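You operate a simulated robot arm through the tools that you are given. There is no shell and no other tool. Be economical: measure what you need, move in short steps, check, and stop when the job is done.

The job below is to be done with a simulated two-armed robot. You get a single attempt, and the scene is never put back.

Task
Pick up the blue cone from the yellow tray on the long wooden table with one hand, pass it to the other hand and put it on the top of the wooden table. Set down upright: blue cone.

It is judged by the outcome, as a careful person would: the job done as asked, and still so three seconds after it is handed in. It fails if anything else is knocked over, pushed out of place, dropped, spilled or broken.

Robot
Two 6-joint arms with two-finger grippers on one trunk, on a base that drives. Base frame: it is fixed to the floor where the robot stands at the start and does not move with it; the origin is under the middle of the robot, x ahead of it, y to its left, z up; the surface under the hand at the start is at about z = 804. Readings come in mm, degrees, newtons and seconds.
The left shoulder is at the start at [30, 178, 1013], the right one opposite. With the tool pointing down near the work surface each hand reaches from about 500 to 820 mm from the robot's upright axis, wherever it stands, measured 20 degrees to its own side. Places, roughly: blue cone (10x10x17 cm) [600, 0, 900]; top of the wooden table [800, 4000, 800]. Payload 2.54 kg a hand.
Tool frame (each hand has its own): the origin (TCP) lies between the finger pads and is the grasp point; the fingertips stand 30 mm ahead of it; z points along the fingers, y is the line along which they close. Largest opening 116 mm; the body of the gripper starts 95 mm behind the TCP.
Orientation is that of the tool frame in the base frame, as [roll, pitch, yaw] about the fixed x, y, z axes, in that order (R = Rz(yaw) Ry(pitch) Rx(roll)). With the fingers straight down and closing along the base's y, the tool's x points along the base's -x, its y along +y and its z along -z.

Tools
- The arms move only by the tool play_rows. It takes "left_steps", "right_steps" or both (then of equal length, played together; a hand with none holds still); each is a list of rows, each a list of 7 numbers: the shift along the base's x, y, z in mm, then the turn, a rotation vector about the base's x, y, z in degrees, then the finger opening in mm, from 0 to 116. In form: [[x, y, z, wx, wy, wz, gripper], ...]. A call has 1 to 10 rows; each row is the pose to reach, as a shift and turn from the pose commanded when the call began. Each row takes 0.2 s and may step no farther than 50 mm and 8.6 degrees from the row before; otherwise, or with a gripper value out of range, the whole call is refused. A pose out of reach is approached as far as the arm can. The call stops where the force on the tool passes 40 N (or 10 N more than at its start, if that is more) or the arm is blocked; 0.2 s more then pass. The fingers move at their own pace (about 153 mm/s each) and stop on an object; they squeeze with about 22 N. The grip force told is the motor's: it shows also when the fingers shut on nothing. Time passes only in rows, and 0.2 s behind the last, so rows that repeat a pose let the fingers close. The reply holds the time, the measured pose of the TCP, the force on the tool along the base axes, the opening and the grip force, in the units named above and with some noise, with the torque about the TCP (base axes, N m) and any sound that the robot's microphone picked up.
- Cameras (640 x 400 px; columns grow to the right, rows downward): "scene" is now at [55.7, 8.5, 1738.3]; the picture's right is [0.01, -1.00, 0.00], its down [-0.78, -0.01, -0.62] and it looks along [0.62, 0.00, -0.78] (base axes); focal length 270 px, centre (320, 200). "left" rides on the left gripper at [69, 15, -122] in its tool frame; the picture's right is [-0.21, 0.98, 0.00], its down [-0.83, -0.18, -0.53] and it looks along [-0.52, -0.11, 0.85] (tool axes); focal length 251 px, centre (320, 200). "right" rides on the right gripper at [69, -15, -122] in its tool frame; the picture's right is [0.21, 0.98, 0.00], its down [-0.83, 0.18, -0.53] and it looks along [-0.52, 0.11, 0.85] (tool axes); focal length 251 px, centre (320, 200). There is no depth. A picture from a camera that has moved, and an enlarged one, comes with that camera's place and axes in the base frame and with its lens. The place of the scene camera against the robot may be out by one fixed shift of up to 18 mm in any direction.
- capture(camera): a new picture of that camera. The clock stands still meanwhile.
- raise_lower(by): slides the trunk up (or, below 0, down) by that many mm; the arms and the scene camera ride with it, the base frame stays. It gives what a move gives, with no picture.
- steer(legs): drives the robot by 1 to 6 legs, each [ahead, left, turn to the left] in mm, mm and degrees, along the robot's own axes; the way and the turn of a leg run together, so that a leg with both is an arc; at most 1500 mm and 180 degrees a leg. The arms and the cameras ride along, it lands a little off, and it stops where it bumps. It gives what a move gives.
- head_to(pan, tilt): turns the head with the scene camera to pan (to the left, within 143 degrees either way) and tilt (down, from -29 to 69), counted from straight ahead of the robot. It gives what a move gives.
- enlarge(camera, box): a new picture of the part [left, top, right, bottom] of that camera's present view, enlarged. The clock stands still meanwhile.
- job_done(): hands the job in; it is judged then, once.

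Go step by step. Nothing tells you exact positions but the pictures and the camera data: compare them with the known pose of the tool, close in by small moves and look again before you grip or let go. The budget is 120 turns and 108 pictures, counting those below and the enlarged ones. Unless the task says otherwise, let go and move clear before handing in, and close with one line.

The tools are called after ">>>" by a JSON object that holds its "name" and its "arguments". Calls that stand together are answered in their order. play_rows: Moves the arms, as the interface text tells. Its arguments: {"type":"object","properties":{"left_steps":{"type":"array"},"right_steps":{"type":"array"}},"required":[]} The other tools are called the same way: raise_lower (by) slides the trunk up or down; steer (legs) drives the base; head_to (pan, tilt) turns the head that bears the scene camera; capture (camera) takes a picture; enlarge (camera, box) takes an enlarged picture of a part of a camera's view; job_done () hands the job in.

At the start:

```text
clock: 0.0
left_eef_pos: [506.9, 208.3, 1027.1]
left_ee_rot: [180.0, 0.1, 180.0]
left_ft_force: [-0.4, 0.5, -0.3]
left_torque: [0.01, 0.02, 0.0]
left_finger_gap: 115.9
left_grip_force: 0.1
right_eef_pos: [489.5, -183.4, 1031.6]
right_ee_rot: [179.9, 0.0, 180.0]
right_ft_force: [0.5, -0.5, 0.0]
right_torque: [0.02, 0.01, -0.02]
right_finger_gap: 116.2
right_grip_force: 0.1
trunk travel left (down, up): [-225.0, 315.0]
robot x, y, heading: [0.3, -3.4, 0.1]
head pan, tilt: [0.4, 51.7]
```

scene: 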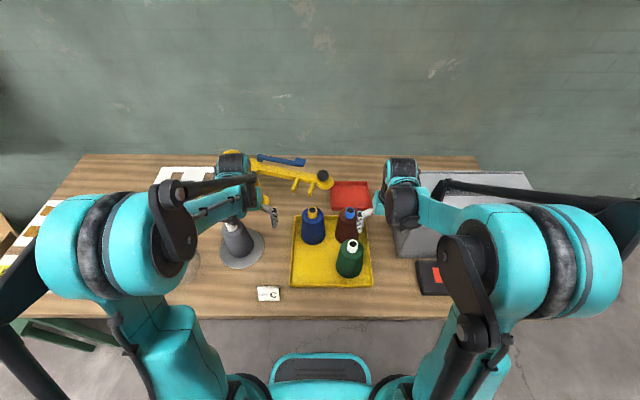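
right: 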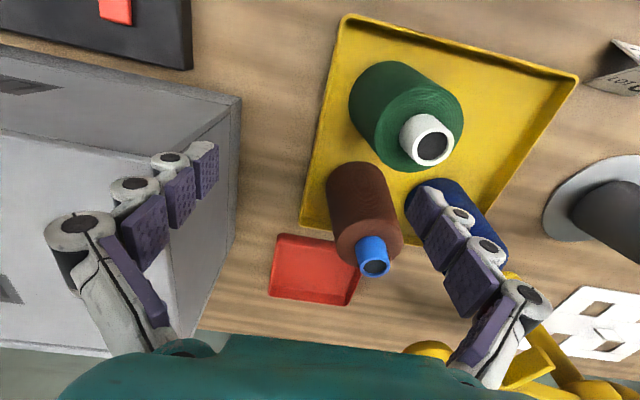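
left: 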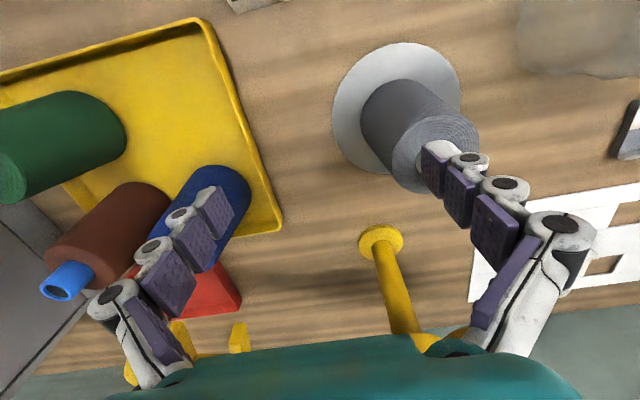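

I see a yellow tray with blue, brown and green cones in front of me. The target tabletop is listed about 4 m to my left, so I'll look closely here and then over there.

>>> {"name": "enlarge", "arguments": {"camera": "scene", "box": [200, 140, 460, 310]}}

>>> {"name": "head_to", "arguments": {"pan": 80, "tilt": 20}}

>>> {"name": "capture", "arguments": {"camera": "scene"}}

```text
2.35 times, centred on (330, 225) of scene
camera zoom: at [55.7, 8.5, 1738.3], right [0.01, -1.0, 0.0], down [-0.78, -0.01, -0.62], along [0.62, 0.0, -0.78], focal length 635 px, centre (296, 141)
```

zoom: 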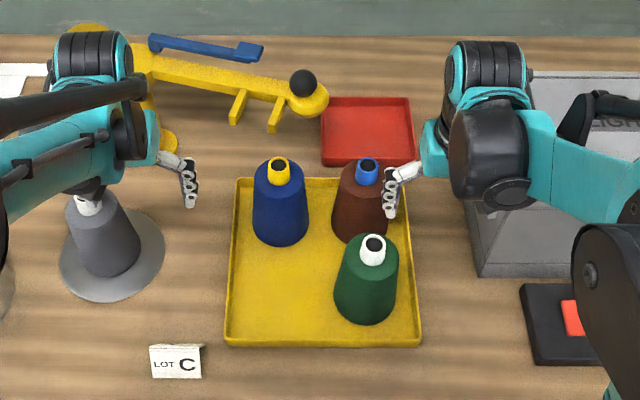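

```text
clock: 1.5
left_eef_pos: [506.1, 209.3, 1025.5]
left_ee_rot: [-180.0, 0.1, 179.9]
left_ft_force: [0.3, 0.7, 0.3]
left_torque: [0.02, 0.01, 0.01]
left_finger_gap: 115.8
left_grip_force: 0.1
right_eef_pos: [490.3, -183.9, 1033.4]
right_ee_rot: [-180.0, 0.1, -180.0]
right_ft_force: [-0.7, 0.1, 0.0]
right_torque: [-0.02, -0.04, 0.02]
right_finger_gap: 115.6
right_grip_force: 0.1
trunk travel left (down, up): [-225.0, 315.0]
robot x, y, heading: [-0.0, -2.5, 0.2]
head pan, tilt: [80.0, 20.0]
```

```text
103 pictures are left
camera scene: at [-3.4, 99.7, 1786.1], right [0.98, -0.17, 0.0], down [-0.06, -0.34, -0.94], along [0.16, 0.93, -0.34], focal length 270 px, centre (320, 200)
```

scene: 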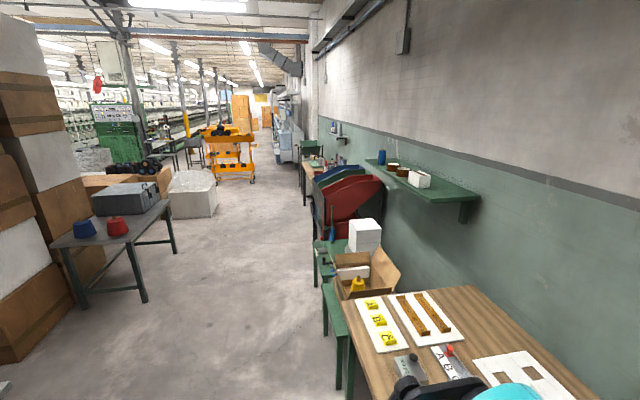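

The wooden table seems to be beyond the bins by the wall, near pixel (315,165). I'll zoom in there.

>>> {"name": "enlarge", "arguments": {"camera": "scene", "box": [270, 120, 400, 202]}}

>>> {"name": "enlarge", "arguments": {"camera": "scene", "box": [160, 100, 480, 300]}}

```text
4.88 times, centred on (335, 161) of scene
camera zoom: at [-3.4, 99.7, 1786.1], right [0.98, -0.17, 0.0], down [-0.06, -0.34, -0.94], along [0.16, 0.93, -0.34], focal length 1316 px, centre (247, 390)
```

zoom: 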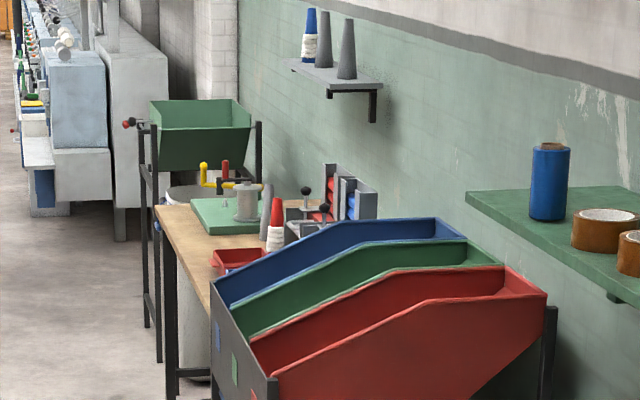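

```text
2.00 times, centred on (320, 200) of scene
camera zoom: at [-3.4, 99.7, 1786.1], right [0.98, -0.17, 0.0], down [-0.06, -0.34, -0.94], along [0.16, 0.93, -0.34], focal length 540 px, centre (320, 200)
```

zoom: 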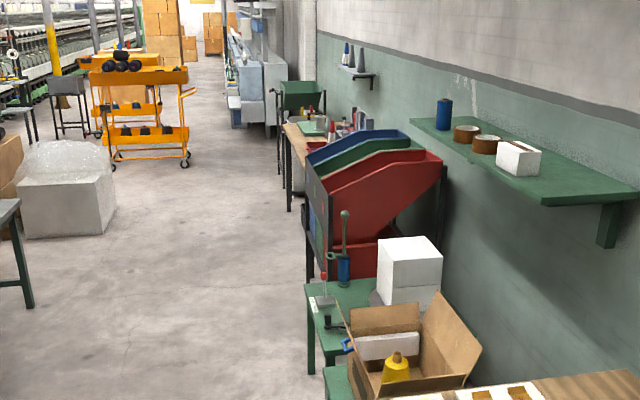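

The blue cone stands at about (618, 33), base near z 808. I'll pick it with the left hand tilted forward about 50° and gripping the low body. The right hand can then take it from above and set it down on the far table. First comes a tilted pre-grasp above the tray, then a look.

>>> {"name": "play_rows", "arguments": {"left_steps": [[0, -17, 5, 0, -5, 0, 106], [-5, -35, 10, 0, -10, 0, 106], [-10, -52, 15, 0, -15, 0, 106], [-15, -70, 20, 0, -20, 0, 106], [-20, -88, 20, 0, -25, 0, 106], [-20, -105, 20, 0, -30, 0, 106], [-20, -123, 20, 0, -35, 0, 106], [-20, -141, 20, 0, -40, 0, 106], [-20, -158, 20, 0, -45, 0, 106], [-20, -176, 20, 0, -50, 0, 106]]}}

>>> {"name": "head_to", "arguments": {"pan": 0, "tilt": 52}}

>>> {"name": "capture", "arguments": {"camera": "left"}}

>>> {"name": "capture", "arguments": {"camera": "scene"}}

>>> {"name": "capture", "arguments": {"camera": "right"}}

```text
clock: 3.7
left_eef_pos: [487.5, 32.8, 1047.7]
left_ee_rot: [-180.0, 50.0, -179.8]
left_ft_force: [-0.5, -0.4, 0.8]
left_torque: [0.05, 0.0, 0.01]
left_finger_gap: 105.8
left_grip_force: 0.1
right_eef_pos: [488.8, -185.2, 1032.3]
right_ee_rot: [179.9, 0.0, 179.9]
right_ft_force: [-0.2, -1.0, -0.1]
right_torque: [0.0, 0.02, 0.01]
right_finger_gap: 116.0
right_grip_force: 0.0
trunk travel left (down, up): [-225.0, 315.0]
robot x, y, heading: [0.8, 0.8, 0.0]
head pan, tilt: [80.0, 20.0]
```

```text
clock: 5.3
left_eef_pos: [485.3, 32.9, 1046.5]
left_ee_rot: [-179.9, 50.0, -180.0]
left_ft_force: [-0.6, -0.6, -0.7]
left_torque: [-0.04, 0.0, 0.03]
left_finger_gap: 105.7
left_grip_force: 0.0
right_eef_pos: [488.8, -183.0, 1032.5]
right_ee_rot: [179.9, 0.0, -179.9]
right_ft_force: [-0.1, 0.2, -0.3]
right_torque: [0.02, -0.03, 0.01]
right_finger_gap: 116.1
right_grip_force: 0.0
trunk travel left (down, up): [-225.0, 315.0]
robot x, y, heading: [-1.8, 1.9, -0.1]
head pan, tilt: [0.0, 52.0]
```

```text
100 pictures are left
camera left: at [348.7, 48.7, 1072.8], right [0.14, 0.98, 0.16], down [0.12, -0.18, 0.98], along [0.98, -0.11, -0.14], focal length 251 px, centre (320, 200)
```

left: 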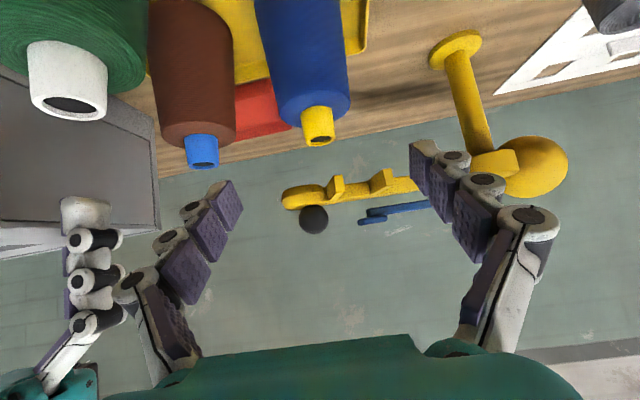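

```text
99 pictures are left
camera scene: at [55.4, 8.1, 1737.9], right [0.0, -1.0, 0.0], down [-0.79, 0.0, -0.62], along [0.62, 0.0, -0.79], focal length 270 px, centre (320, 200)
```

scene: 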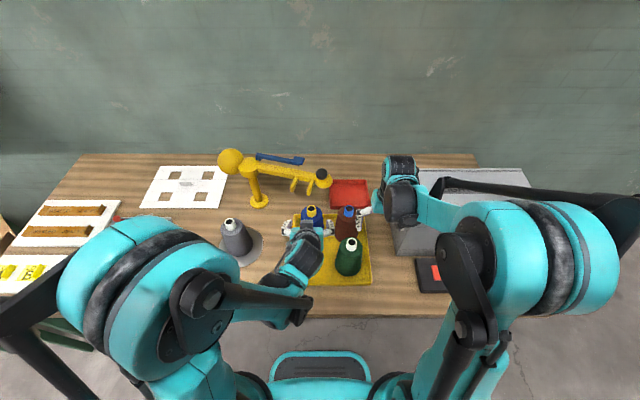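

```text
98 pictures are left
camera right: at [420.2, -199.0, 1154.1], right [-0.21, 0.98, 0.0], down [0.83, 0.18, 0.53], along [0.52, 0.11, -0.85], focal length 251 px, centre (320, 200)
```

right: 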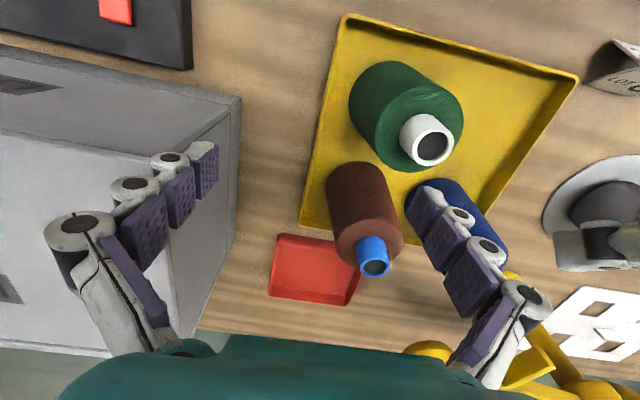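

From triangulation, the cone's neck is around (620–634, 31) with its top near z 960–980. I'll lower the tilted left hand in front of the cone and look again to fix the distance.

>>> {"name": "play_rows", "arguments": {"left_steps": [[-5, 0, -25, 0, 0, 0, 106], [-10, 0, -50, 0, 0, 0, 106], [-15, 0, -75, 0, 0, 0, 106], [-15, 0, -100, 0, 0, 0, 106], [-15, 0, -125, 0, 0, 0, 106]]}}

>>> {"name": "capture", "arguments": {"camera": "left"}}

>>> {"name": "enlarge", "arguments": {"camera": "scene", "box": [240, 180, 400, 300]}}

```text
clock: 6.5
left_eef_pos: [504.8, 14.5, 1019.1]
left_ee_rot: [180.0, 49.9, 180.0]
left_ft_force: [0.7, -0.2, 0.1]
left_torque: [-0.02, 0.02, -0.05]
left_finger_gap: 106.1
left_grip_force: 0.0
left hand out of reach, approached as far as the arm can: row 1, 2, 3, 4, 5
right_eef_pos: [489.3, -182.6, 1032.8]
right_ee_rot: [-180.0, 0.0, 179.9]
right_ft_force: [0.0, -0.2, -0.6]
right_torque: [0.01, 0.01, 0.01]
right_finger_gap: 116.0
right_grip_force: 0.1
trunk travel left (down, up): [-225.0, 315.0]
robot x, y, heading: [-2.5, 2.8, -0.1]
head pan, tilt: [0.0, 52.0]
```

```text
97 pictures are left
camera left: at [366.4, 30.0, 1045.6], right [0.14, 0.98, 0.16], down [0.12, -0.18, 0.98], along [0.98, -0.11, -0.15], focal length 251 px, centre (320, 200)
```

left: 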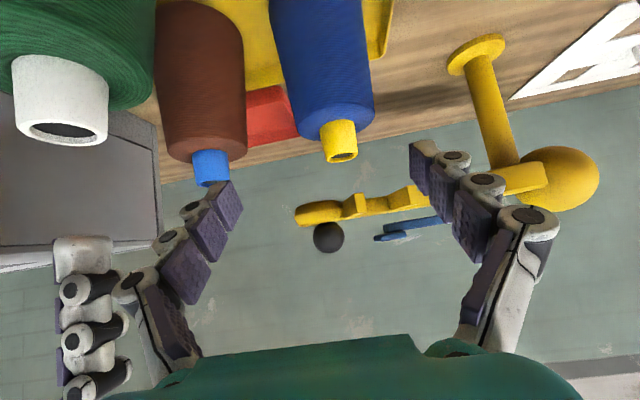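

```text
3.33 times, centred on (320, 240) of scene
camera zoom: at [55.7, 7.7, 1737.9], right [0.0, -1.0, 0.0], down [-0.79, 0.0, -0.62], along [0.62, 0.0, -0.79], focal length 899 px, centre (320, 67)
```

zoom: 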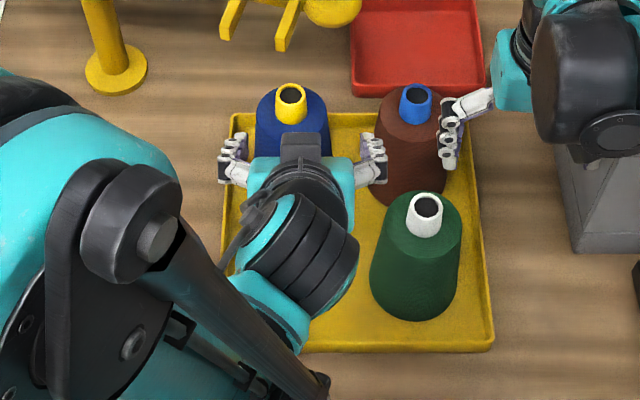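

The tilted hand can't fold in this close to the robot. I'll raise the trunk for clearance and back the base up about 170 mm.

>>> {"name": "raise_lower", "arguments": {"by": 60}}

>>> {"name": "steer", "arguments": {"legs": [[-170, 0, 0]]}}

>>> {"name": "play_rows", "arguments": {"left_steps": [[0, 0, 0, 0, 0, 0, 106]]}}

```text
clock: 7.5
left_eef_pos: [504.4, 14.9, 1079.0]
left_ee_rot: [179.9, 49.9, 179.9]
left_ft_force: [-0.3, -0.8, 0.8]
left_torque: [-0.02, 0.02, 0.0]
left_finger_gap: 105.8
left_grip_force: 0.0
right_eef_pos: [490.1, -183.1, 1092.3]
right_ee_rot: [180.0, 0.1, -179.9]
right_ft_force: [-0.9, 0.4, -0.1]
right_torque: [0.01, 0.02, 0.04]
right_finger_gap: 116.2
right_grip_force: 0.0
trunk travel left (down, up): [-285.0, 255.0]
robot x, y, heading: [-3.2, 1.8, -0.1]
head pan, tilt: [0.0, 52.0]
```

```text
clock: 8.9
left_eef_pos: [333.5, 14.2, 1080.2]
left_ee_rot: [-180.0, 50.0, 179.9]
left_ft_force: [-0.3, 0.1, 0.4]
left_torque: [-0.04, -0.01, 0.0]
left_finger_gap: 106.0
left_grip_force: 0.1
right_eef_pos: [317.9, -184.3, 1092.8]
right_ee_rot: [180.0, 0.1, 179.9]
right_ft_force: [-0.2, 0.9, -0.3]
right_torque: [0.0, -0.08, -0.01]
right_finger_gap: 116.1
right_grip_force: 0.1
trunk travel left (down, up): [-285.0, 255.0]
robot x, y, heading: [-168.0, -3.6, 0.1]
head pan, tilt: [0.0, 52.0]
```

```text
clock: 9.3
left_eef_pos: [335.1, 14.3, 1079.0]
left_ee_rot: [-180.0, 49.9, 179.9]
left_ft_force: [0.3, -0.7, 0.1]
left_torque: [0.0, 0.0, 0.0]
left_finger_gap: 106.0
left_grip_force: 0.2
right_eef_pos: [319.3, -185.0, 1092.3]
right_ee_rot: [-180.0, 0.0, 179.8]
right_ft_force: [0.2, -0.3, 0.0]
right_torque: [-0.02, 0.03, -0.02]
right_finger_gap: 116.2
right_grip_force: 0.1
trunk travel left (down, up): [-285.0, 255.0]
robot x, y, heading: [-166.7, 0.9, -0.2]
head pan, tilt: [0.0, 52.0]
```

The command frame matches the measured pose. Next I move the left hand forward and down to a pre-grasp in front of the cone, and look.

>>> {"name": "play_rows", "arguments": {"left_steps": [[25, 4, 0, 0, 0, 0, 106], [50, 8, 0, 0, 0, 0, 106], [80, 12, 0, 0, 0, 0, 106], [110, 16, -10, 0, 0, 0, 106], [140, 19, -30, 0, 0, 0, 106], [145, 19, -55, 0, 0, 0, 106], [145, 19, -80, 0, 0, 0, 106], [145, 19, -105, 0, 0, 0, 106], [145, 19, -130, 0, 0, 0, 106]]}}

>>> {"name": "capture", "arguments": {"camera": "left"}}

>>> {"name": "enlarge", "arguments": {"camera": "scene", "box": [220, 90, 420, 240]}}

```text
clock: 11.3
left_eef_pos: [492.3, 30.0, 957.9]
left_ee_rot: [179.9, 49.7, 180.0]
left_ft_force: [-1.0, -0.1, -0.2]
left_torque: [-0.03, -0.01, 0.04]
left_finger_gap: 105.8
left_grip_force: 0.1
left hand out of reach, approached as far as the arm can: row 9
right_eef_pos: [319.2, -184.9, 1094.0]
right_ee_rot: [-180.0, -0.1, -180.0]
right_ft_force: [0.5, 0.2, 0.3]
right_torque: [0.0, 0.03, -0.01]
right_finger_gap: 116.0
right_grip_force: 0.2
trunk travel left (down, up): [-285.0, 255.0]
robot x, y, heading: [-168.3, 1.6, -0.2]
head pan, tilt: [0.0, 52.0]
```

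```text
95 pictures are left
camera left: at [354.6, 45.0, 984.1], right [0.14, 0.98, 0.16], down [0.13, -0.18, 0.97], along [0.98, -0.12, -0.15], focal length 251 px, centre (320, 200)
```

left: 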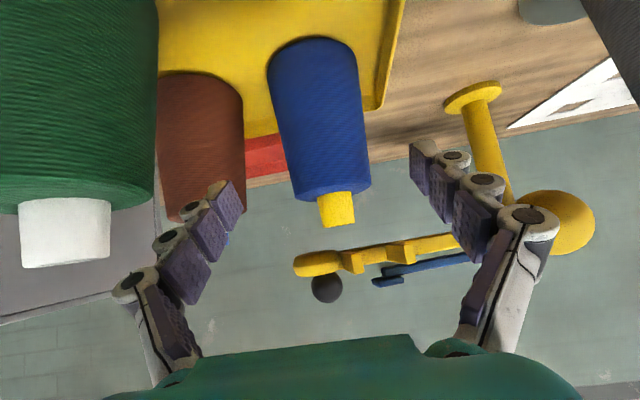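

```text
2.67 times, centred on (320, 165) of scene
camera zoom: at [-113.5, 7.8, 1797.9], right [0.0, -1.0, 0.0], down [-0.79, 0.0, -0.62], along [0.62, 0.0, -0.79], focal length 720 px, centre (320, 293)
```

zoom: 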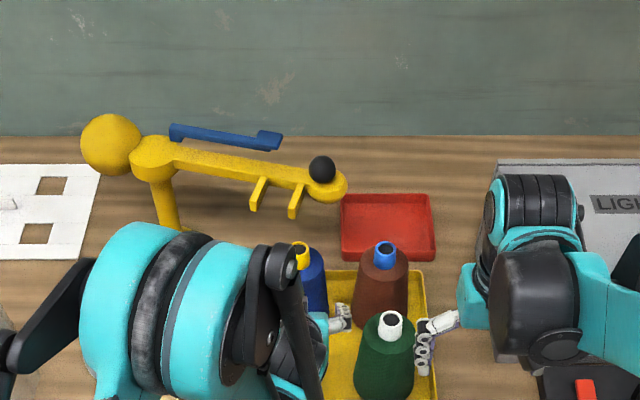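

Three left views place the cone axis at about (600, 30.5) with its top at z 973, so the base is near 805. I'll go in along the tool axis, halfway first.

>>> {"name": "play_rows", "arguments": {"left_steps": [[20, 0, -16, 0, 0, 0, 106], [40, 0, -32, 0, 0, 0, 106], [55, 0, -45, 0, 0, 0, 106]]}}

>>> {"name": "capture", "arguments": {"camera": "left"}}

>>> {"name": "capture", "arguments": {"camera": "right"}}

```text
clock: 12.1
left_eef_pos: [545.7, 29.6, 912.2]
left_ee_rot: [-180.0, 50.0, 179.9]
left_ft_force: [0.0, 1.2, 0.3]
left_torque: [0.03, 0.0, 0.02]
left_finger_gap: 105.9
left_grip_force: 0.0
right_eef_pos: [320.2, -183.7, 1092.3]
right_ee_rot: [-180.0, 0.0, 179.9]
right_ft_force: [-0.5, 0.2, 0.6]
right_torque: [0.01, -0.03, -0.01]
right_finger_gap: 115.9
right_grip_force: 0.0
trunk travel left (down, up): [-285.0, 255.0]
robot x, y, heading: [-170.0, -0.6, -0.2]
head pan, tilt: [0.0, 52.0]
```

```text
93 pictures are left
camera left: at [409.0, 44.9, 938.6], right [0.14, 0.98, 0.16], down [0.12, -0.18, 0.98], along [0.98, -0.12, -0.15], focal length 251 px, centre (320, 200)
```

left: 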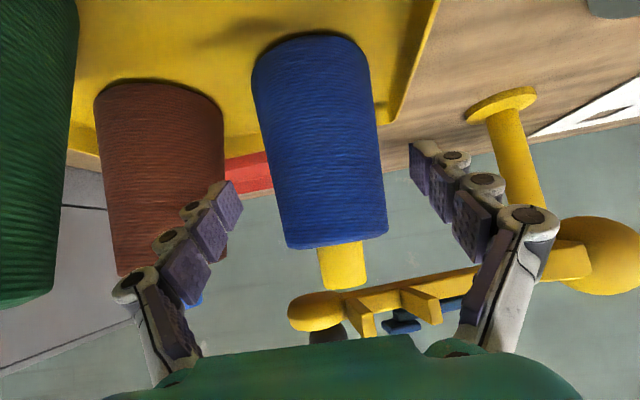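

```text
92 pictures are left
camera right: at [250.5, -199.8, 1213.9], right [-0.21, 0.98, 0.0], down [0.83, 0.18, 0.53], along [0.52, 0.11, -0.85], focal length 251 px, centre (320, 200)
```

right: 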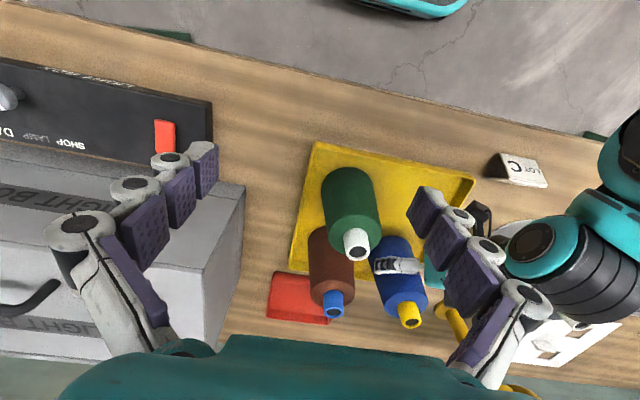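

The cone sits centred between the fingers, so I'll finish the approach and check before closing.

>>> {"name": "play_rows", "arguments": {"left_steps": [[18, 0, -15, 0, 0, 0, 106], [36, 1, -30, 0, 0, 0, 106], [54, 1, -44, 0, 0, 0, 106]]}}

>>> {"name": "capture", "arguments": {"camera": "left"}}

>>> {"name": "enlarge", "arguments": {"camera": "right", "box": [240, 120, 520, 340]}}

```text
clock: 12.9
left_eef_pos: [600.5, 31.1, 867.7]
left_ee_rot: [180.0, 50.0, 179.9]
left_ft_force: [-0.1, -0.9, -0.6]
left_torque: [-0.06, -0.01, -0.01]
left_finger_gap: 105.8
left_grip_force: 0.1
right_eef_pos: [320.1, -184.5, 1092.9]
right_ee_rot: [180.0, 0.0, 179.9]
right_ft_force: [0.5, 0.1, -0.6]
right_torque: [0.0, 0.03, -0.03]
right_finger_gap: 115.7
right_grip_force: 0.0
trunk travel left (down, up): [-285.0, 255.0]
robot x, y, heading: [-167.6, 0.6, -0.1]
head pan, tilt: [0.0, 52.0]
```

```text
91 pictures are left
camera left: at [462.6, 46.0, 894.6], right [0.14, 0.98, 0.16], down [0.12, -0.18, 0.98], along [0.98, -0.12, -0.15], focal length 251 px, centre (320, 200)
```

left: 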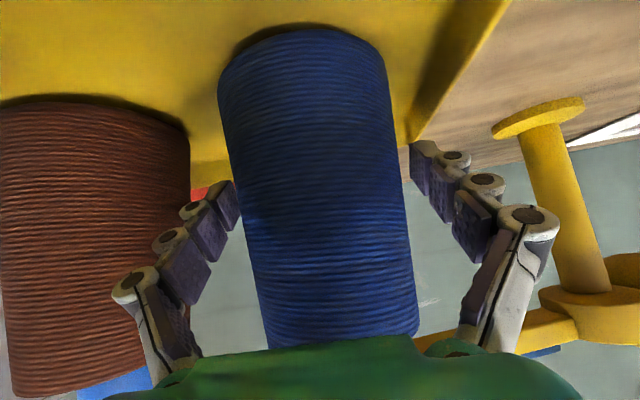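

```text
1.82 times, centred on (380, 230) of right
camera zoom: at [250.6, -199.8, 1213.8], right [-0.21, 0.98, 0.0], down [0.83, 0.18, 0.53], along [0.52, 0.11, -0.85], focal length 457 px, centre (211, 146)
```

zoom: 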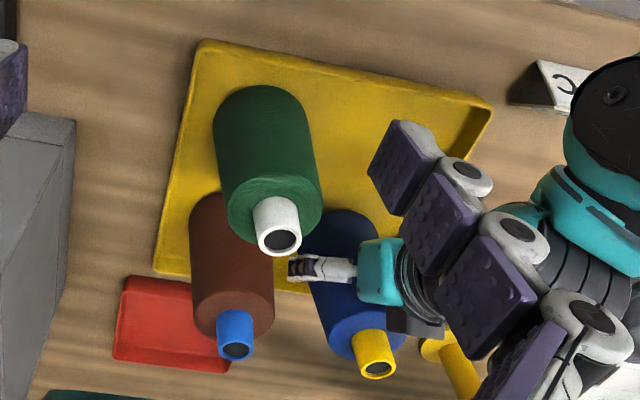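

The fingers straddle the body cleanly, so I'll close.

>>> {"name": "play_rows", "arguments": {"left_steps": [[0, 0, 0, 0, 0, 0, 90], [0, 0, 0, 0, 0, 0, 70], [0, 0, 0, 0, 0, 0, 40], [0, 0, 0, 0, 0, 0, 40]]}}

>>> {"name": "capture", "arguments": {"camera": "left"}}

```text
clock: 13.9
left_eef_pos: [599.9, 30.3, 868.8]
left_ee_rot: [180.0, 49.8, 180.0]
left_ft_force: [-1.9, -0.5, 3.1]
left_torque: [-0.02, 0.01, -0.03]
left_finger_gap: 88.4
left_grip_force: 21.8
right_eef_pos: [318.1, -185.0, 1091.4]
right_ee_rot: [-180.0, -0.1, 179.9]
right_ft_force: [0.5, -0.1, 0.7]
right_torque: [-0.02, -0.03, -0.01]
right_finger_gap: 116.1
right_grip_force: 0.1
trunk travel left (down, up): [-285.0, 255.0]
robot x, y, heading: [-167.5, 1.0, -0.3]
head pan, tilt: [0.0, 52.0]
```

```text
89 pictures are left
camera left: at [461.5, 46.0, 895.5], right [0.14, 0.98, 0.16], down [0.12, -0.18, 0.98], along [0.98, -0.12, -0.15], focal length 251 px, centre (320, 200)
```

left: 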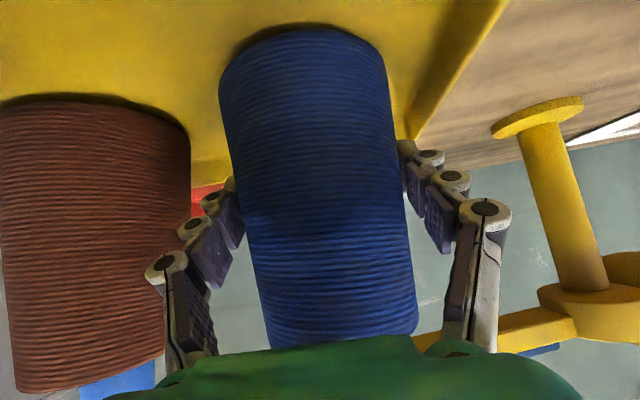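

Gripped at 88 mm. I'll lift gently straight up and check.

>>> {"name": "play_rows", "arguments": {"left_steps": [[0, 0, 5, 0, 0, 0, 40], [0, 0, 15, 0, 0, 0, 40], [0, 0, 30, 0, 0, 0, 40], [0, 0, 45, 0, 0, 0, 40], [0, 0, 60, 0, 0, 0, 40]]}}

>>> {"name": "capture", "arguments": {"camera": "left"}}

>>> {"name": "enlarge", "arguments": {"camera": "right", "box": [240, 120, 520, 340]}}

```text
clock: 15.1
left_eef_pos: [600.1, 30.0, 929.5]
left_ee_rot: [-179.9, 49.9, 179.9]
left_ft_force: [-0.9, 0.0, -4.4]
left_torque: [-0.03, 0.03, -0.02]
left_finger_gap: 88.1
left_grip_force: 22.2
right_eef_pos: [319.1, -184.4, 1092.6]
right_ee_rot: [180.0, 0.0, 179.9]
right_ft_force: [-0.6, -0.1, -0.3]
right_torque: [0.01, -0.05, -0.02]
right_finger_gap: 116.1
right_grip_force: 0.1
trunk travel left (down, up): [-285.0, 255.0]
robot x, y, heading: [-168.9, 0.7, -0.3]
head pan, tilt: [0.0, 52.0]
```

```text
88 pictures are left
camera left: at [461.9, 45.7, 955.3], right [0.14, 0.98, 0.16], down [0.12, -0.18, 0.98], along [0.98, -0.12, -0.15], focal length 251 px, centre (320, 200)
```

left: 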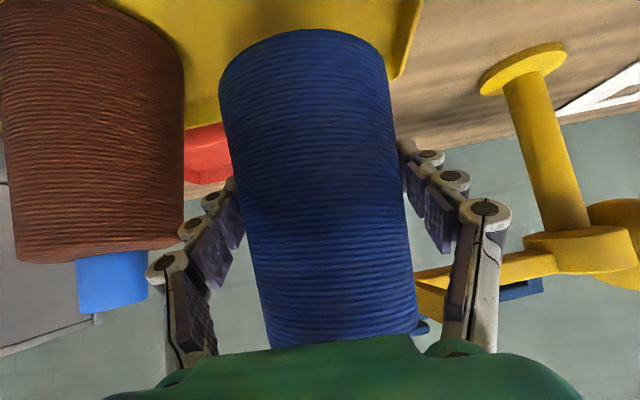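

```text
1.82 times, centred on (380, 230) of right
camera zoom: at [250.1, -199.8, 1214.0], right [-0.21, 0.98, 0.0], down [0.83, 0.18, 0.53], along [0.52, 0.11, -0.85], focal length 457 px, centre (211, 146)
```

zoom: 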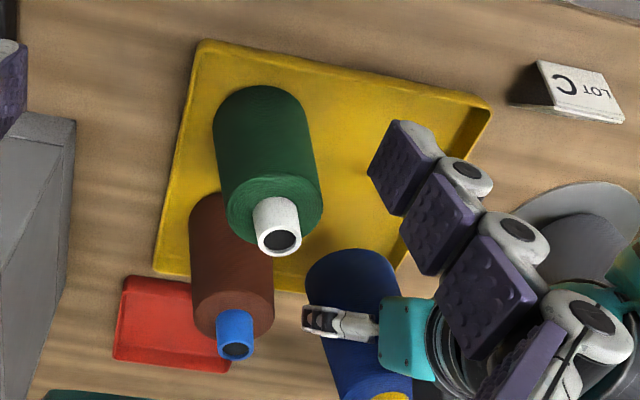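

The cone holds firm and upright. I'll lift it clear, then back the base away from the table so the handover happens in free space.

>>> {"name": "play_rows", "arguments": {"left_steps": [[0, 0, 20, 0, 0, 0, 40], [0, 0, 40, 0, 0, 0, 40], [0, 0, 60, 0, 0, 0, 40], [0, 0, 80, 0, 0, 0, 40], [0, 0, 100, 0, 0, 0, 40], [0, 0, 120, 0, 0, 0, 40]]}}

>>> {"name": "steer", "arguments": {"legs": [[-350, 0, 0]]}}

>>> {"name": "capture", "arguments": {"camera": "scene"}}

>>> {"name": "capture", "arguments": {"camera": "right"}}

```text
clock: 16.5
left_eef_pos: [600.1, 31.1, 1049.3]
left_ee_rot: [-180.0, 50.0, 179.8]
left_ft_force: [-0.7, -0.1, -4.8]
left_torque: [-0.01, -0.16, 0.03]
left_finger_gap: 78.3
left_grip_force: 22.3
right_eef_pos: [318.8, -184.3, 1091.6]
right_ee_rot: [-180.0, 0.0, 179.9]
right_ft_force: [0.3, 0.2, -0.2]
right_torque: [-0.01, -0.01, 0.0]
right_finger_gap: 116.0
right_grip_force: 0.1
trunk travel left (down, up): [-285.0, 255.0]
robot x, y, heading: [-165.0, 2.7, -0.2]
head pan, tilt: [0.0, 52.0]
```

```text
clock: 18.8
left_eef_pos: [250.1, 34.2, 1048.3]
left_ee_rot: [-180.0, 49.9, 179.9]
left_ft_force: [-1.2, 0.2, -5.8]
left_torque: [0.02, -0.16, 0.0]
left_finger_gap: 78.4
left_grip_force: 21.9
right_eef_pos: [-31.2, -182.7, 1092.8]
right_ee_rot: [-179.9, -0.1, -179.9]
right_ft_force: [-0.7, 0.1, 0.2]
right_torque: [-0.01, -0.02, -0.02]
right_finger_gap: 116.3
right_grip_force: 0.0
trunk travel left (down, up): [-285.0, 255.0]
robot x, y, heading: [-516.9, 3.5, -0.0]
head pan, tilt: [0.0, 52.0]
```

```text
86 pictures are left
camera scene: at [-463.2, 8.5, 1797.9], right [0.0, -1.0, 0.0], down [-0.79, 0.0, -0.62], along [0.62, 0.0, -0.79], focal length 270 px, centre (320, 200)
```

scene: 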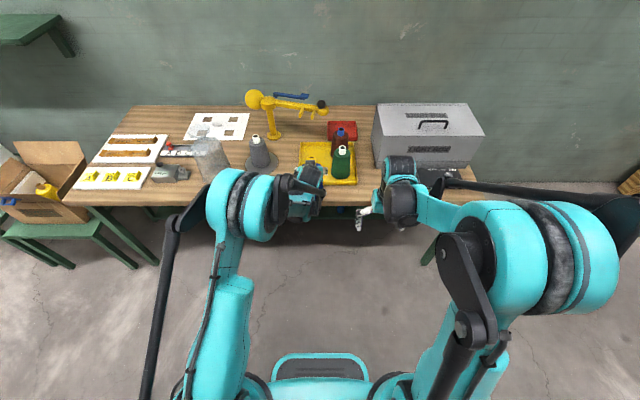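

```text
85 pictures are left
camera right: at [-98.2, -198.2, 1214.1], right [-0.22, 0.98, 0.0], down [0.83, 0.18, 0.53], along [0.52, 0.11, -0.85], focal length 251 px, centre (320, 200)
```

right: 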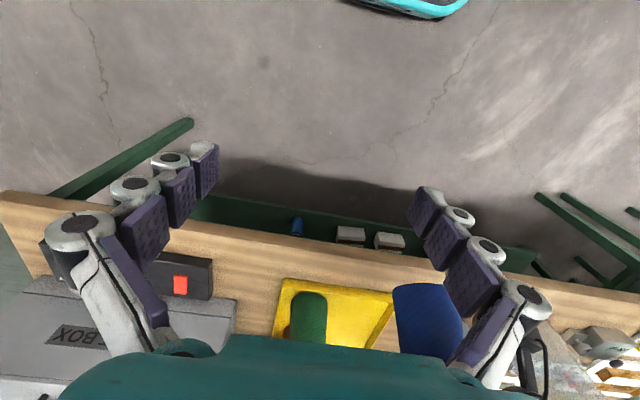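

The left gap fell from 88 to 78 mm, so the cone shifted in the fingers. I'll inspect it before anything else.

>>> {"name": "capture", "arguments": {"camera": "left"}}

>>> {"name": "enlarge", "arguments": {"camera": "scene", "box": [260, 130, 360, 230]}}

```text
84 pictures are left
camera left: at [112.8, 48.1, 1074.5], right [0.14, 0.98, 0.16], down [0.12, -0.18, 0.98], along [0.98, -0.11, -0.15], focal length 251 px, centre (320, 200)
```

left: 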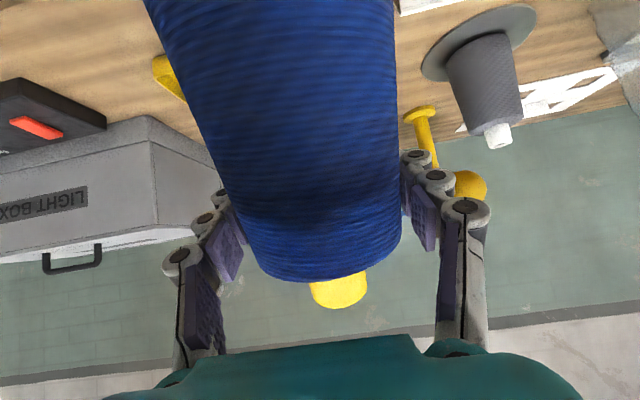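

```text
4.00 times, centred on (310, 180) of scene
camera zoom: at [-463.2, 8.5, 1797.9], right [0.0, -1.0, 0.0], down [-0.79, 0.0, -0.62], along [0.62, 0.0, -0.79], focal length 1079 px, centre (360, 280)
```

zoom: 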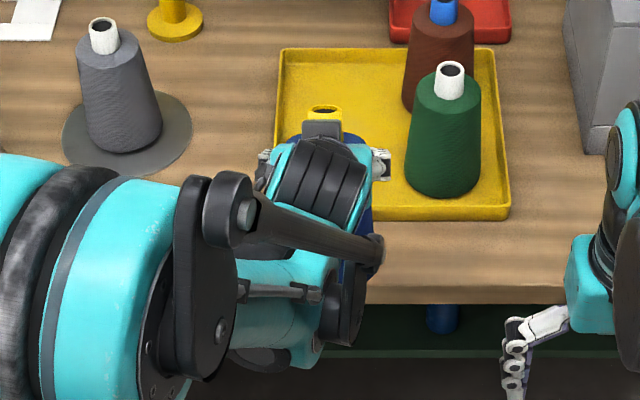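

The cone slid down about 35 mm and tipped roughly 25°, with its base toward me, but it is stable now. I'll slowly rotate the left hand to bring the cone upright. The right hand can then take it by the neck from above.

>>> {"name": "play_rows", "arguments": {"left_steps": [[0, 0, 0, 0, -2, 0, 30], [0, 0, 0, 0, -4, 0, 30], [0, 0, 0, 0, -6, 0, 30], [0, 0, 0, 0, -8, 0, 30], [0, 0, 0, 0, -10, 0, 30], [0, 0, 0, 0, -12, 0, 30], [0, 0, 0, 0, -14, 0, 30], [0, 0, 0, 0, -16, 0, 30], [0, 0, 0, 0, -18, 0, 30], [0, 0, 0, 0, -20, 0, 30]]}}

>>> {"name": "capture", "arguments": {"camera": "left"}}

>>> {"name": "enlarge", "arguments": {"camera": "scene", "box": [260, 130, 360, 230]}}

>>> {"name": "capture", "arguments": {"camera": "right"}}

```text
clock: 21.0
left_eef_pos: [250.5, 33.1, 1047.4]
left_ee_rot: [-179.9, 69.9, -179.9]
left_ft_force: [-0.3, -0.3, -5.8]
left_torque: [0.01, -0.11, 0.01]
left_finger_gap: 78.6
left_grip_force: 22.2
right_eef_pos: [-28.3, -183.1, 1092.8]
right_ee_rot: [-179.9, 0.0, -179.9]
right_ft_force: [0.1, 0.3, -0.8]
right_torque: [0.02, 0.02, 0.0]
right_finger_gap: 116.1
right_grip_force: 0.0
trunk travel left (down, up): [-285.0, 255.0]
robot x, y, heading: [-519.2, -3.7, -0.2]
head pan, tilt: [0.0, 52.0]
```

```text
82 pictures are left
camera left: at [112.6, 48.1, 1025.5], right [0.07, 0.98, 0.2], down [-0.22, -0.18, 0.96], along [0.97, -0.11, 0.2], focal length 251 px, centre (320, 200)
```

left: 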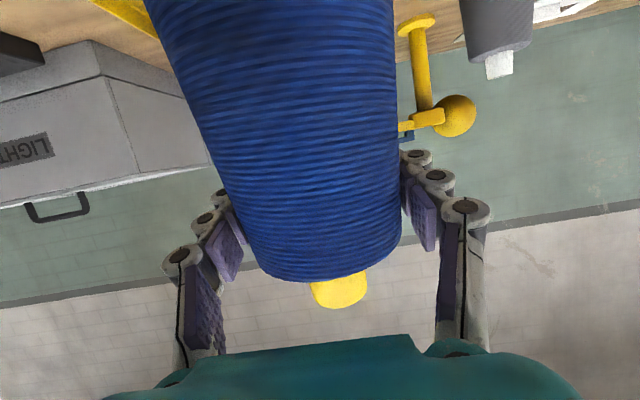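

```text
4.00 times, centred on (310, 180) of scene
camera zoom: at [-462.2, 8.5, 1797.9], right [0.0, -1.0, 0.0], down [-0.79, 0.0, -0.62], along [0.62, 0.0, -0.79], focal length 1079 px, centre (360, 280)
```

zoom: 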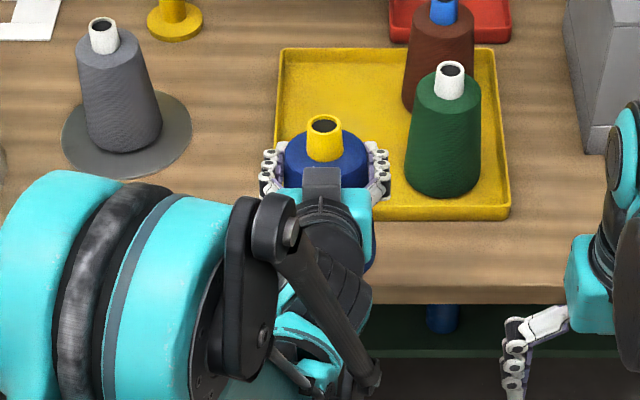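

```text
80 pictures are left
camera right: at [-97.5, -198.2, 1213.9], right [-0.22, 0.98, 0.0], down [0.83, 0.18, 0.53], along [0.52, 0.11, -0.85], focal length 251 px, centre (320, 200)
```

right: 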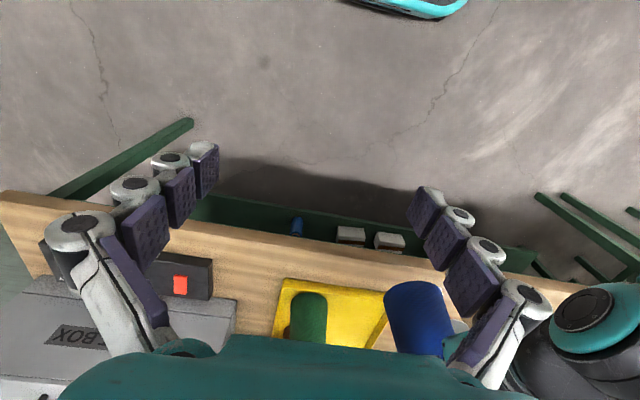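

The cone is closer to upright now. I'll zoom in on the neck to measure the remaining tilt.

>>> {"name": "enlarge", "arguments": {"camera": "scene", "box": [290, 150, 330, 190]}}

>>> {"name": "enlarge", "arguments": {"camera": "scene", "box": [320, 125, 360, 165]}}

```text
10.00 times, centred on (310, 170) of scene
camera zoom: at [-462.2, 8.5, 1797.9], right [0.0, -1.0, 0.0], down [-0.79, 0.0, -0.62], along [0.62, 0.0, -0.79], focal length 2698 px, centre (420, 500)
```

zoom: 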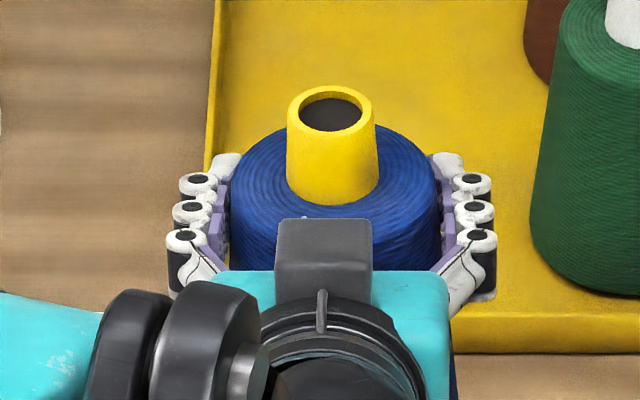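

```text
10.00 times, centred on (340, 145) of scene
camera zoom: at [-462.2, 8.5, 1797.9], right [0.0, -1.0, 0.0], down [-0.79, 0.0, -0.62], along [0.62, 0.0, -0.79], focal length 2698 px, centre (120, 750)
```

zoom: 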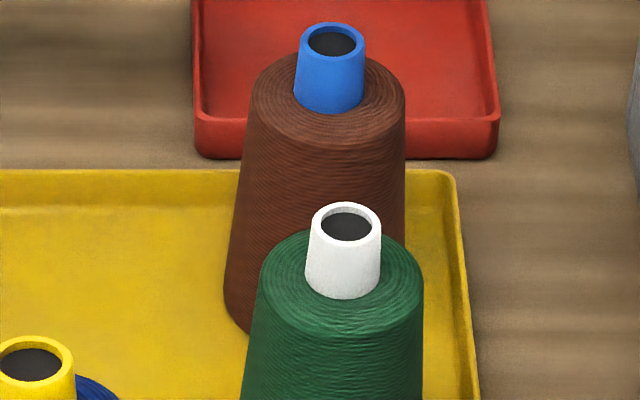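

The neck ellipse still shows about 10–11° of tilt, so I'll rotate the left hand a further 10°.

>>> {"name": "play_rows", "arguments": {"left_steps": [[0, 0, 0, 0, -2, 0, 30], [0, 0, 0, 0, -4, 0, 30], [0, 0, 0, 0, -6, 0, 30], [0, 0, 0, 0, -8, 0, 30], [0, 0, 0, 0, -10, 0, 30]]}}

>>> {"name": "enlarge", "arguments": {"camera": "scene", "box": [290, 150, 330, 190]}}

>>> {"name": "capture", "arguments": {"camera": "left"}}

```text
clock: 22.2
left_eef_pos: [251.5, 32.8, 1047.7]
left_ee_rot: [-180.0, 79.9, -179.8]
left_ft_force: [0.4, -0.1, -5.5]
left_torque: [-0.01, -0.04, 0.02]
left_finger_gap: 78.4
left_grip_force: 22.3
right_eef_pos: [-28.0, -182.3, 1092.1]
right_ee_rot: [180.0, 0.0, 180.0]
right_ft_force: [0.8, -0.4, 0.0]
right_torque: [-0.01, -0.01, 0.01]
right_finger_gap: 115.7
right_grip_force: 0.1
trunk travel left (down, up): [-285.0, 255.0]
robot x, y, heading: [-518.9, 4.2, 0.0]
head pan, tilt: [0.0, 52.0]
```

```text
10.00 times, centred on (310, 170) of scene
camera zoom: at [-462.1, 8.5, 1797.9], right [0.0, -1.0, 0.0], down [-0.79, 0.0, -0.61], along [0.61, 0.0, -0.79], focal length 2698 px, centre (420, 500)
```

zoom: 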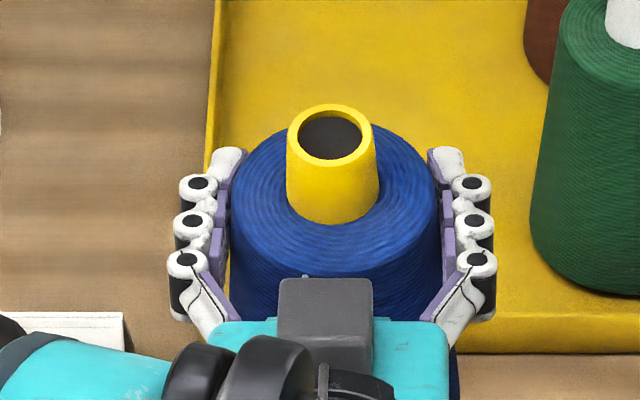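

```text
76 pictures are left
camera left: at [118.9, 48.1, 1001.6], right [0.04, 0.98, 0.21], down [-0.38, -0.18, 0.91], along [0.92, -0.11, 0.37], focal length 251 px, centre (320, 200)
```

left: 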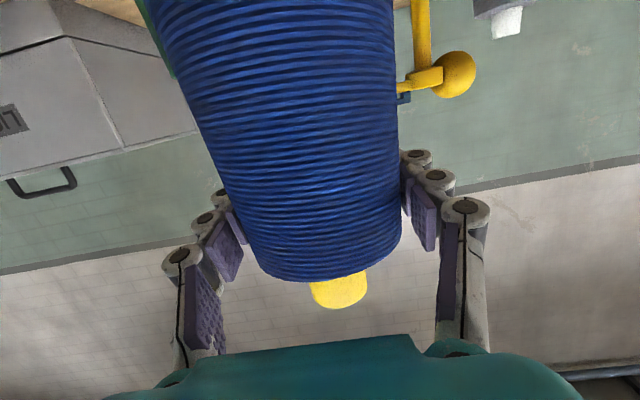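

The cone is upright within about 3°. I'll slowly lower it 100 mm so the right hand can reach above it comfortably, and bring the right hand forward at the same time, well to the right.

>>> {"name": "play_rows", "arguments": {"left_steps": [[0, 0, -8, 0, 0, 0, 30], [0, 0, -18, 0, 0, 0, 30], [0, 0, -28, 0, 0, 0, 30], [0, 0, -38, 0, 0, 0, 30], [0, 0, -48, 0, 0, 0, 30], [0, 0, -58, 0, 0, 0, 30], [0, 0, -68, 0, 0, 0, 30], [0, 0, -78, 0, 0, 0, 30], [0, 0, -88, 0, 0, 0, 30], [0, 0, -96, 0, 0, 0, 30]], "right_steps": [[20, 5, 0, 0, 0, 0, 60], [45, 10, 5, 0, 0, 0, 60], [70, 15, 10, 0, 0, 0, 60], [95, 20, 15, 0, 0, 0, 60], [120, 25, 20, 0, 0, 0, 60], [145, 30, 25, 0, 0, 0, 60], [170, 35, 30, 0, 0, 0, 60], [195, 40, 30, 0, 0, 0, 60], [220, 50, 30, 0, 0, 0, 60], [240, 55, 30, 0, 0, 0, 60]]}}

>>> {"name": "capture", "arguments": {"camera": "right"}}

>>> {"name": "enlarge", "arguments": {"camera": "scene", "box": [260, 120, 400, 220]}}

```text
clock: 24.4
left_eef_pos: [253.4, 33.3, 949.9]
left_ee_rot: [-179.8, 79.8, -179.9]
left_ft_force: [-0.4, 0.4, -5.8]
left_torque: [-0.03, -0.09, 0.02]
left_finger_gap: 78.0
left_grip_force: 22.3
right_eef_pos: [212.2, -128.0, 1121.1]
right_ee_rot: [-179.9, -0.1, 179.9]
right_ft_force: [-0.1, -0.5, -0.6]
right_torque: [-0.02, 0.05, -0.02]
right_finger_gap: 59.7
right_grip_force: 0.1
trunk travel left (down, up): [-285.0, 255.0]
robot x, y, heading: [-518.0, 3.8, -0.0]
head pan, tilt: [0.0, 52.0]
```

```text
75 pictures are left
camera right: at [143.5, -143.0, 1242.8], right [-0.22, 0.98, 0.0], down [0.83, 0.18, 0.53], along [0.52, 0.11, -0.85], focal length 251 px, centre (320, 200)
```

right: 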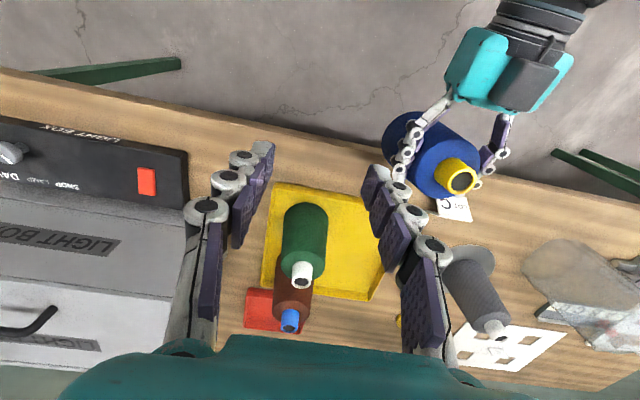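

```text
4.00 times, centred on (330, 170) of scene
camera zoom: at [-460.9, 8.4, 1797.8], right [0.0, -1.0, 0.0], down [-0.79, 0.0, -0.61], along [0.61, 0.0, -0.79], focal length 1079 px, centre (280, 320)
```

zoom: 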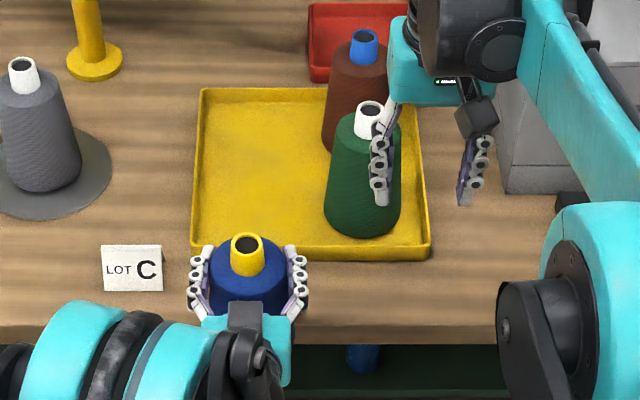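

The neck top is around (240, 33, 1005–1015). I'll place the right hand straight above it, with the fingertips still about 50 mm clear, and look again.

>>> {"name": "play_rows", "arguments": {"right_steps": [[5, 23, 0, 0, 0, 0, 60], [10, 46, 0, 0, 0, 0, 60], [14, 69, 0, 0, 0, 0, 60], [18, 92, 0, 0, 0, 0, 60], [22, 115, 0, 0, 0, 0, 60], [26, 138, 0, 0, 0, 0, 60], [28, 161, 0, 0, 0, 0, 60], [28, 161, -10, 0, 0, 0, 60]]}}

>>> {"name": "capture", "arguments": {"camera": "right"}}

>>> {"name": "enlarge", "arguments": {"camera": "scene", "box": [260, 120, 400, 220]}}

```text
clock: 26.2
left_eef_pos: [252.5, 31.6, 951.1]
left_ee_rot: [179.9, 79.9, 179.9]
left_ft_force: [-0.3, 0.6, -5.9]
left_torque: [-0.02, -0.07, -0.05]
left_finger_gap: 78.4
left_grip_force: 22.4
right_eef_pos: [239.2, 33.5, 1111.1]
right_ee_rot: [-179.9, 0.1, -180.0]
right_ft_force: [0.4, 0.0, 0.4]
right_torque: [0.0, 0.0, 0.01]
right_finger_gap: 60.0
right_grip_force: 0.1
trunk travel left (down, up): [-285.0, 255.0]
robot x, y, heading: [-519.1, -1.6, 0.2]
head pan, tilt: [0.0, 52.0]
```

```text
73 pictures are left
camera right: at [171.0, 18.0, 1233.1], right [-0.21, 0.98, 0.0], down [0.83, 0.18, 0.53], along [0.52, 0.11, -0.85], focal length 251 px, centre (320, 200)
```

right: 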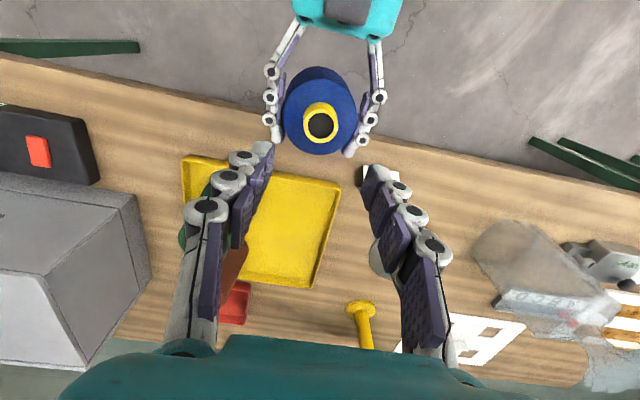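

```text
4.00 times, centred on (330, 170) of scene
camera zoom: at [-462.0, 7.9, 1797.9], right [0.0, -1.0, 0.0], down [-0.79, 0.0, -0.61], along [0.61, 0.0, -0.79], focal length 1079 px, centre (280, 320)
```

zoom: 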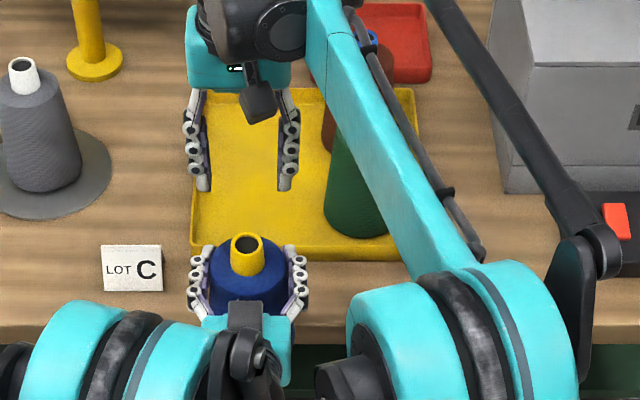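

Two right-hand views agree: the neck top is at about (231, 31, 1005), with the shoulder near 976. I'll correct sideways and descend partway.

>>> {"name": "play_rows", "arguments": {"right_steps": [[-8, -2, -12, 0, 0, 0, 60], [-8, -2, -24, 0, 0, 0, 60], [-8, -2, -36, 0, 0, 0, 60], [-8, -2, -48, 0, 0, 0, 60], [-8, -2, -60, 0, 0, 0, 60]]}}

>>> {"name": "capture", "arguments": {"camera": "right"}}

>>> {"name": "enlarge", "arguments": {"camera": "scene", "box": [290, 150, 340, 190]}}

```text
clock: 27.4
left_eef_pos: [252.0, 33.7, 951.4]
left_ee_rot: [-179.9, 79.8, 180.0]
left_ft_force: [0.0, 0.2, -5.1]
left_torque: [-0.02, -0.07, -0.04]
left_finger_gap: 78.3
left_grip_force: 22.2
right_eef_pos: [232.2, 32.0, 1052.6]
right_ee_rot: [-180.0, 0.0, -180.0]
right_ft_force: [-0.5, -0.1, 0.1]
right_torque: [-0.03, -0.01, -0.01]
right_finger_gap: 59.8
right_grip_force: 0.0
trunk travel left (down, up): [-285.0, 255.0]
robot x, y, heading: [-520.7, 2.8, -0.1]
head pan, tilt: [0.0, 52.0]
```

```text
71 pictures are left
camera right: at [162.8, 16.2, 1173.8], right [-0.22, 0.98, 0.0], down [0.83, 0.18, 0.53], along [0.52, 0.11, -0.85], focal length 251 px, centre (320, 200)
```

right: 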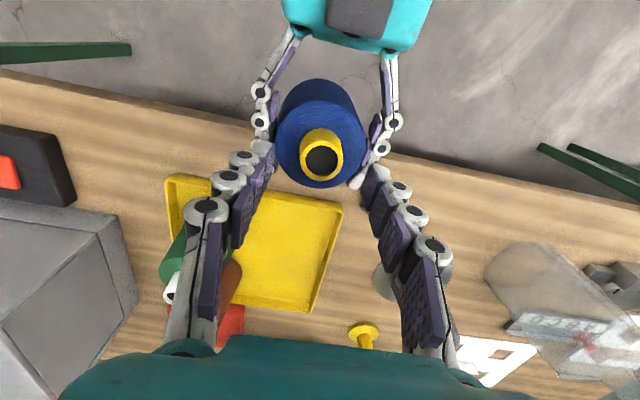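

```text
10.00 times, centred on (315, 170) of scene
camera zoom: at [-462.1, 8.6, 1797.9], right [0.0, -1.0, 0.0], down [-0.79, 0.0, -0.61], along [0.61, 0.0, -0.79], focal length 2698 px, centre (370, 500)
```

zoom: 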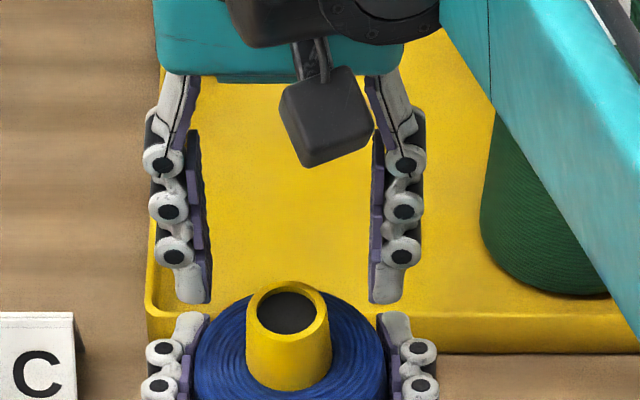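

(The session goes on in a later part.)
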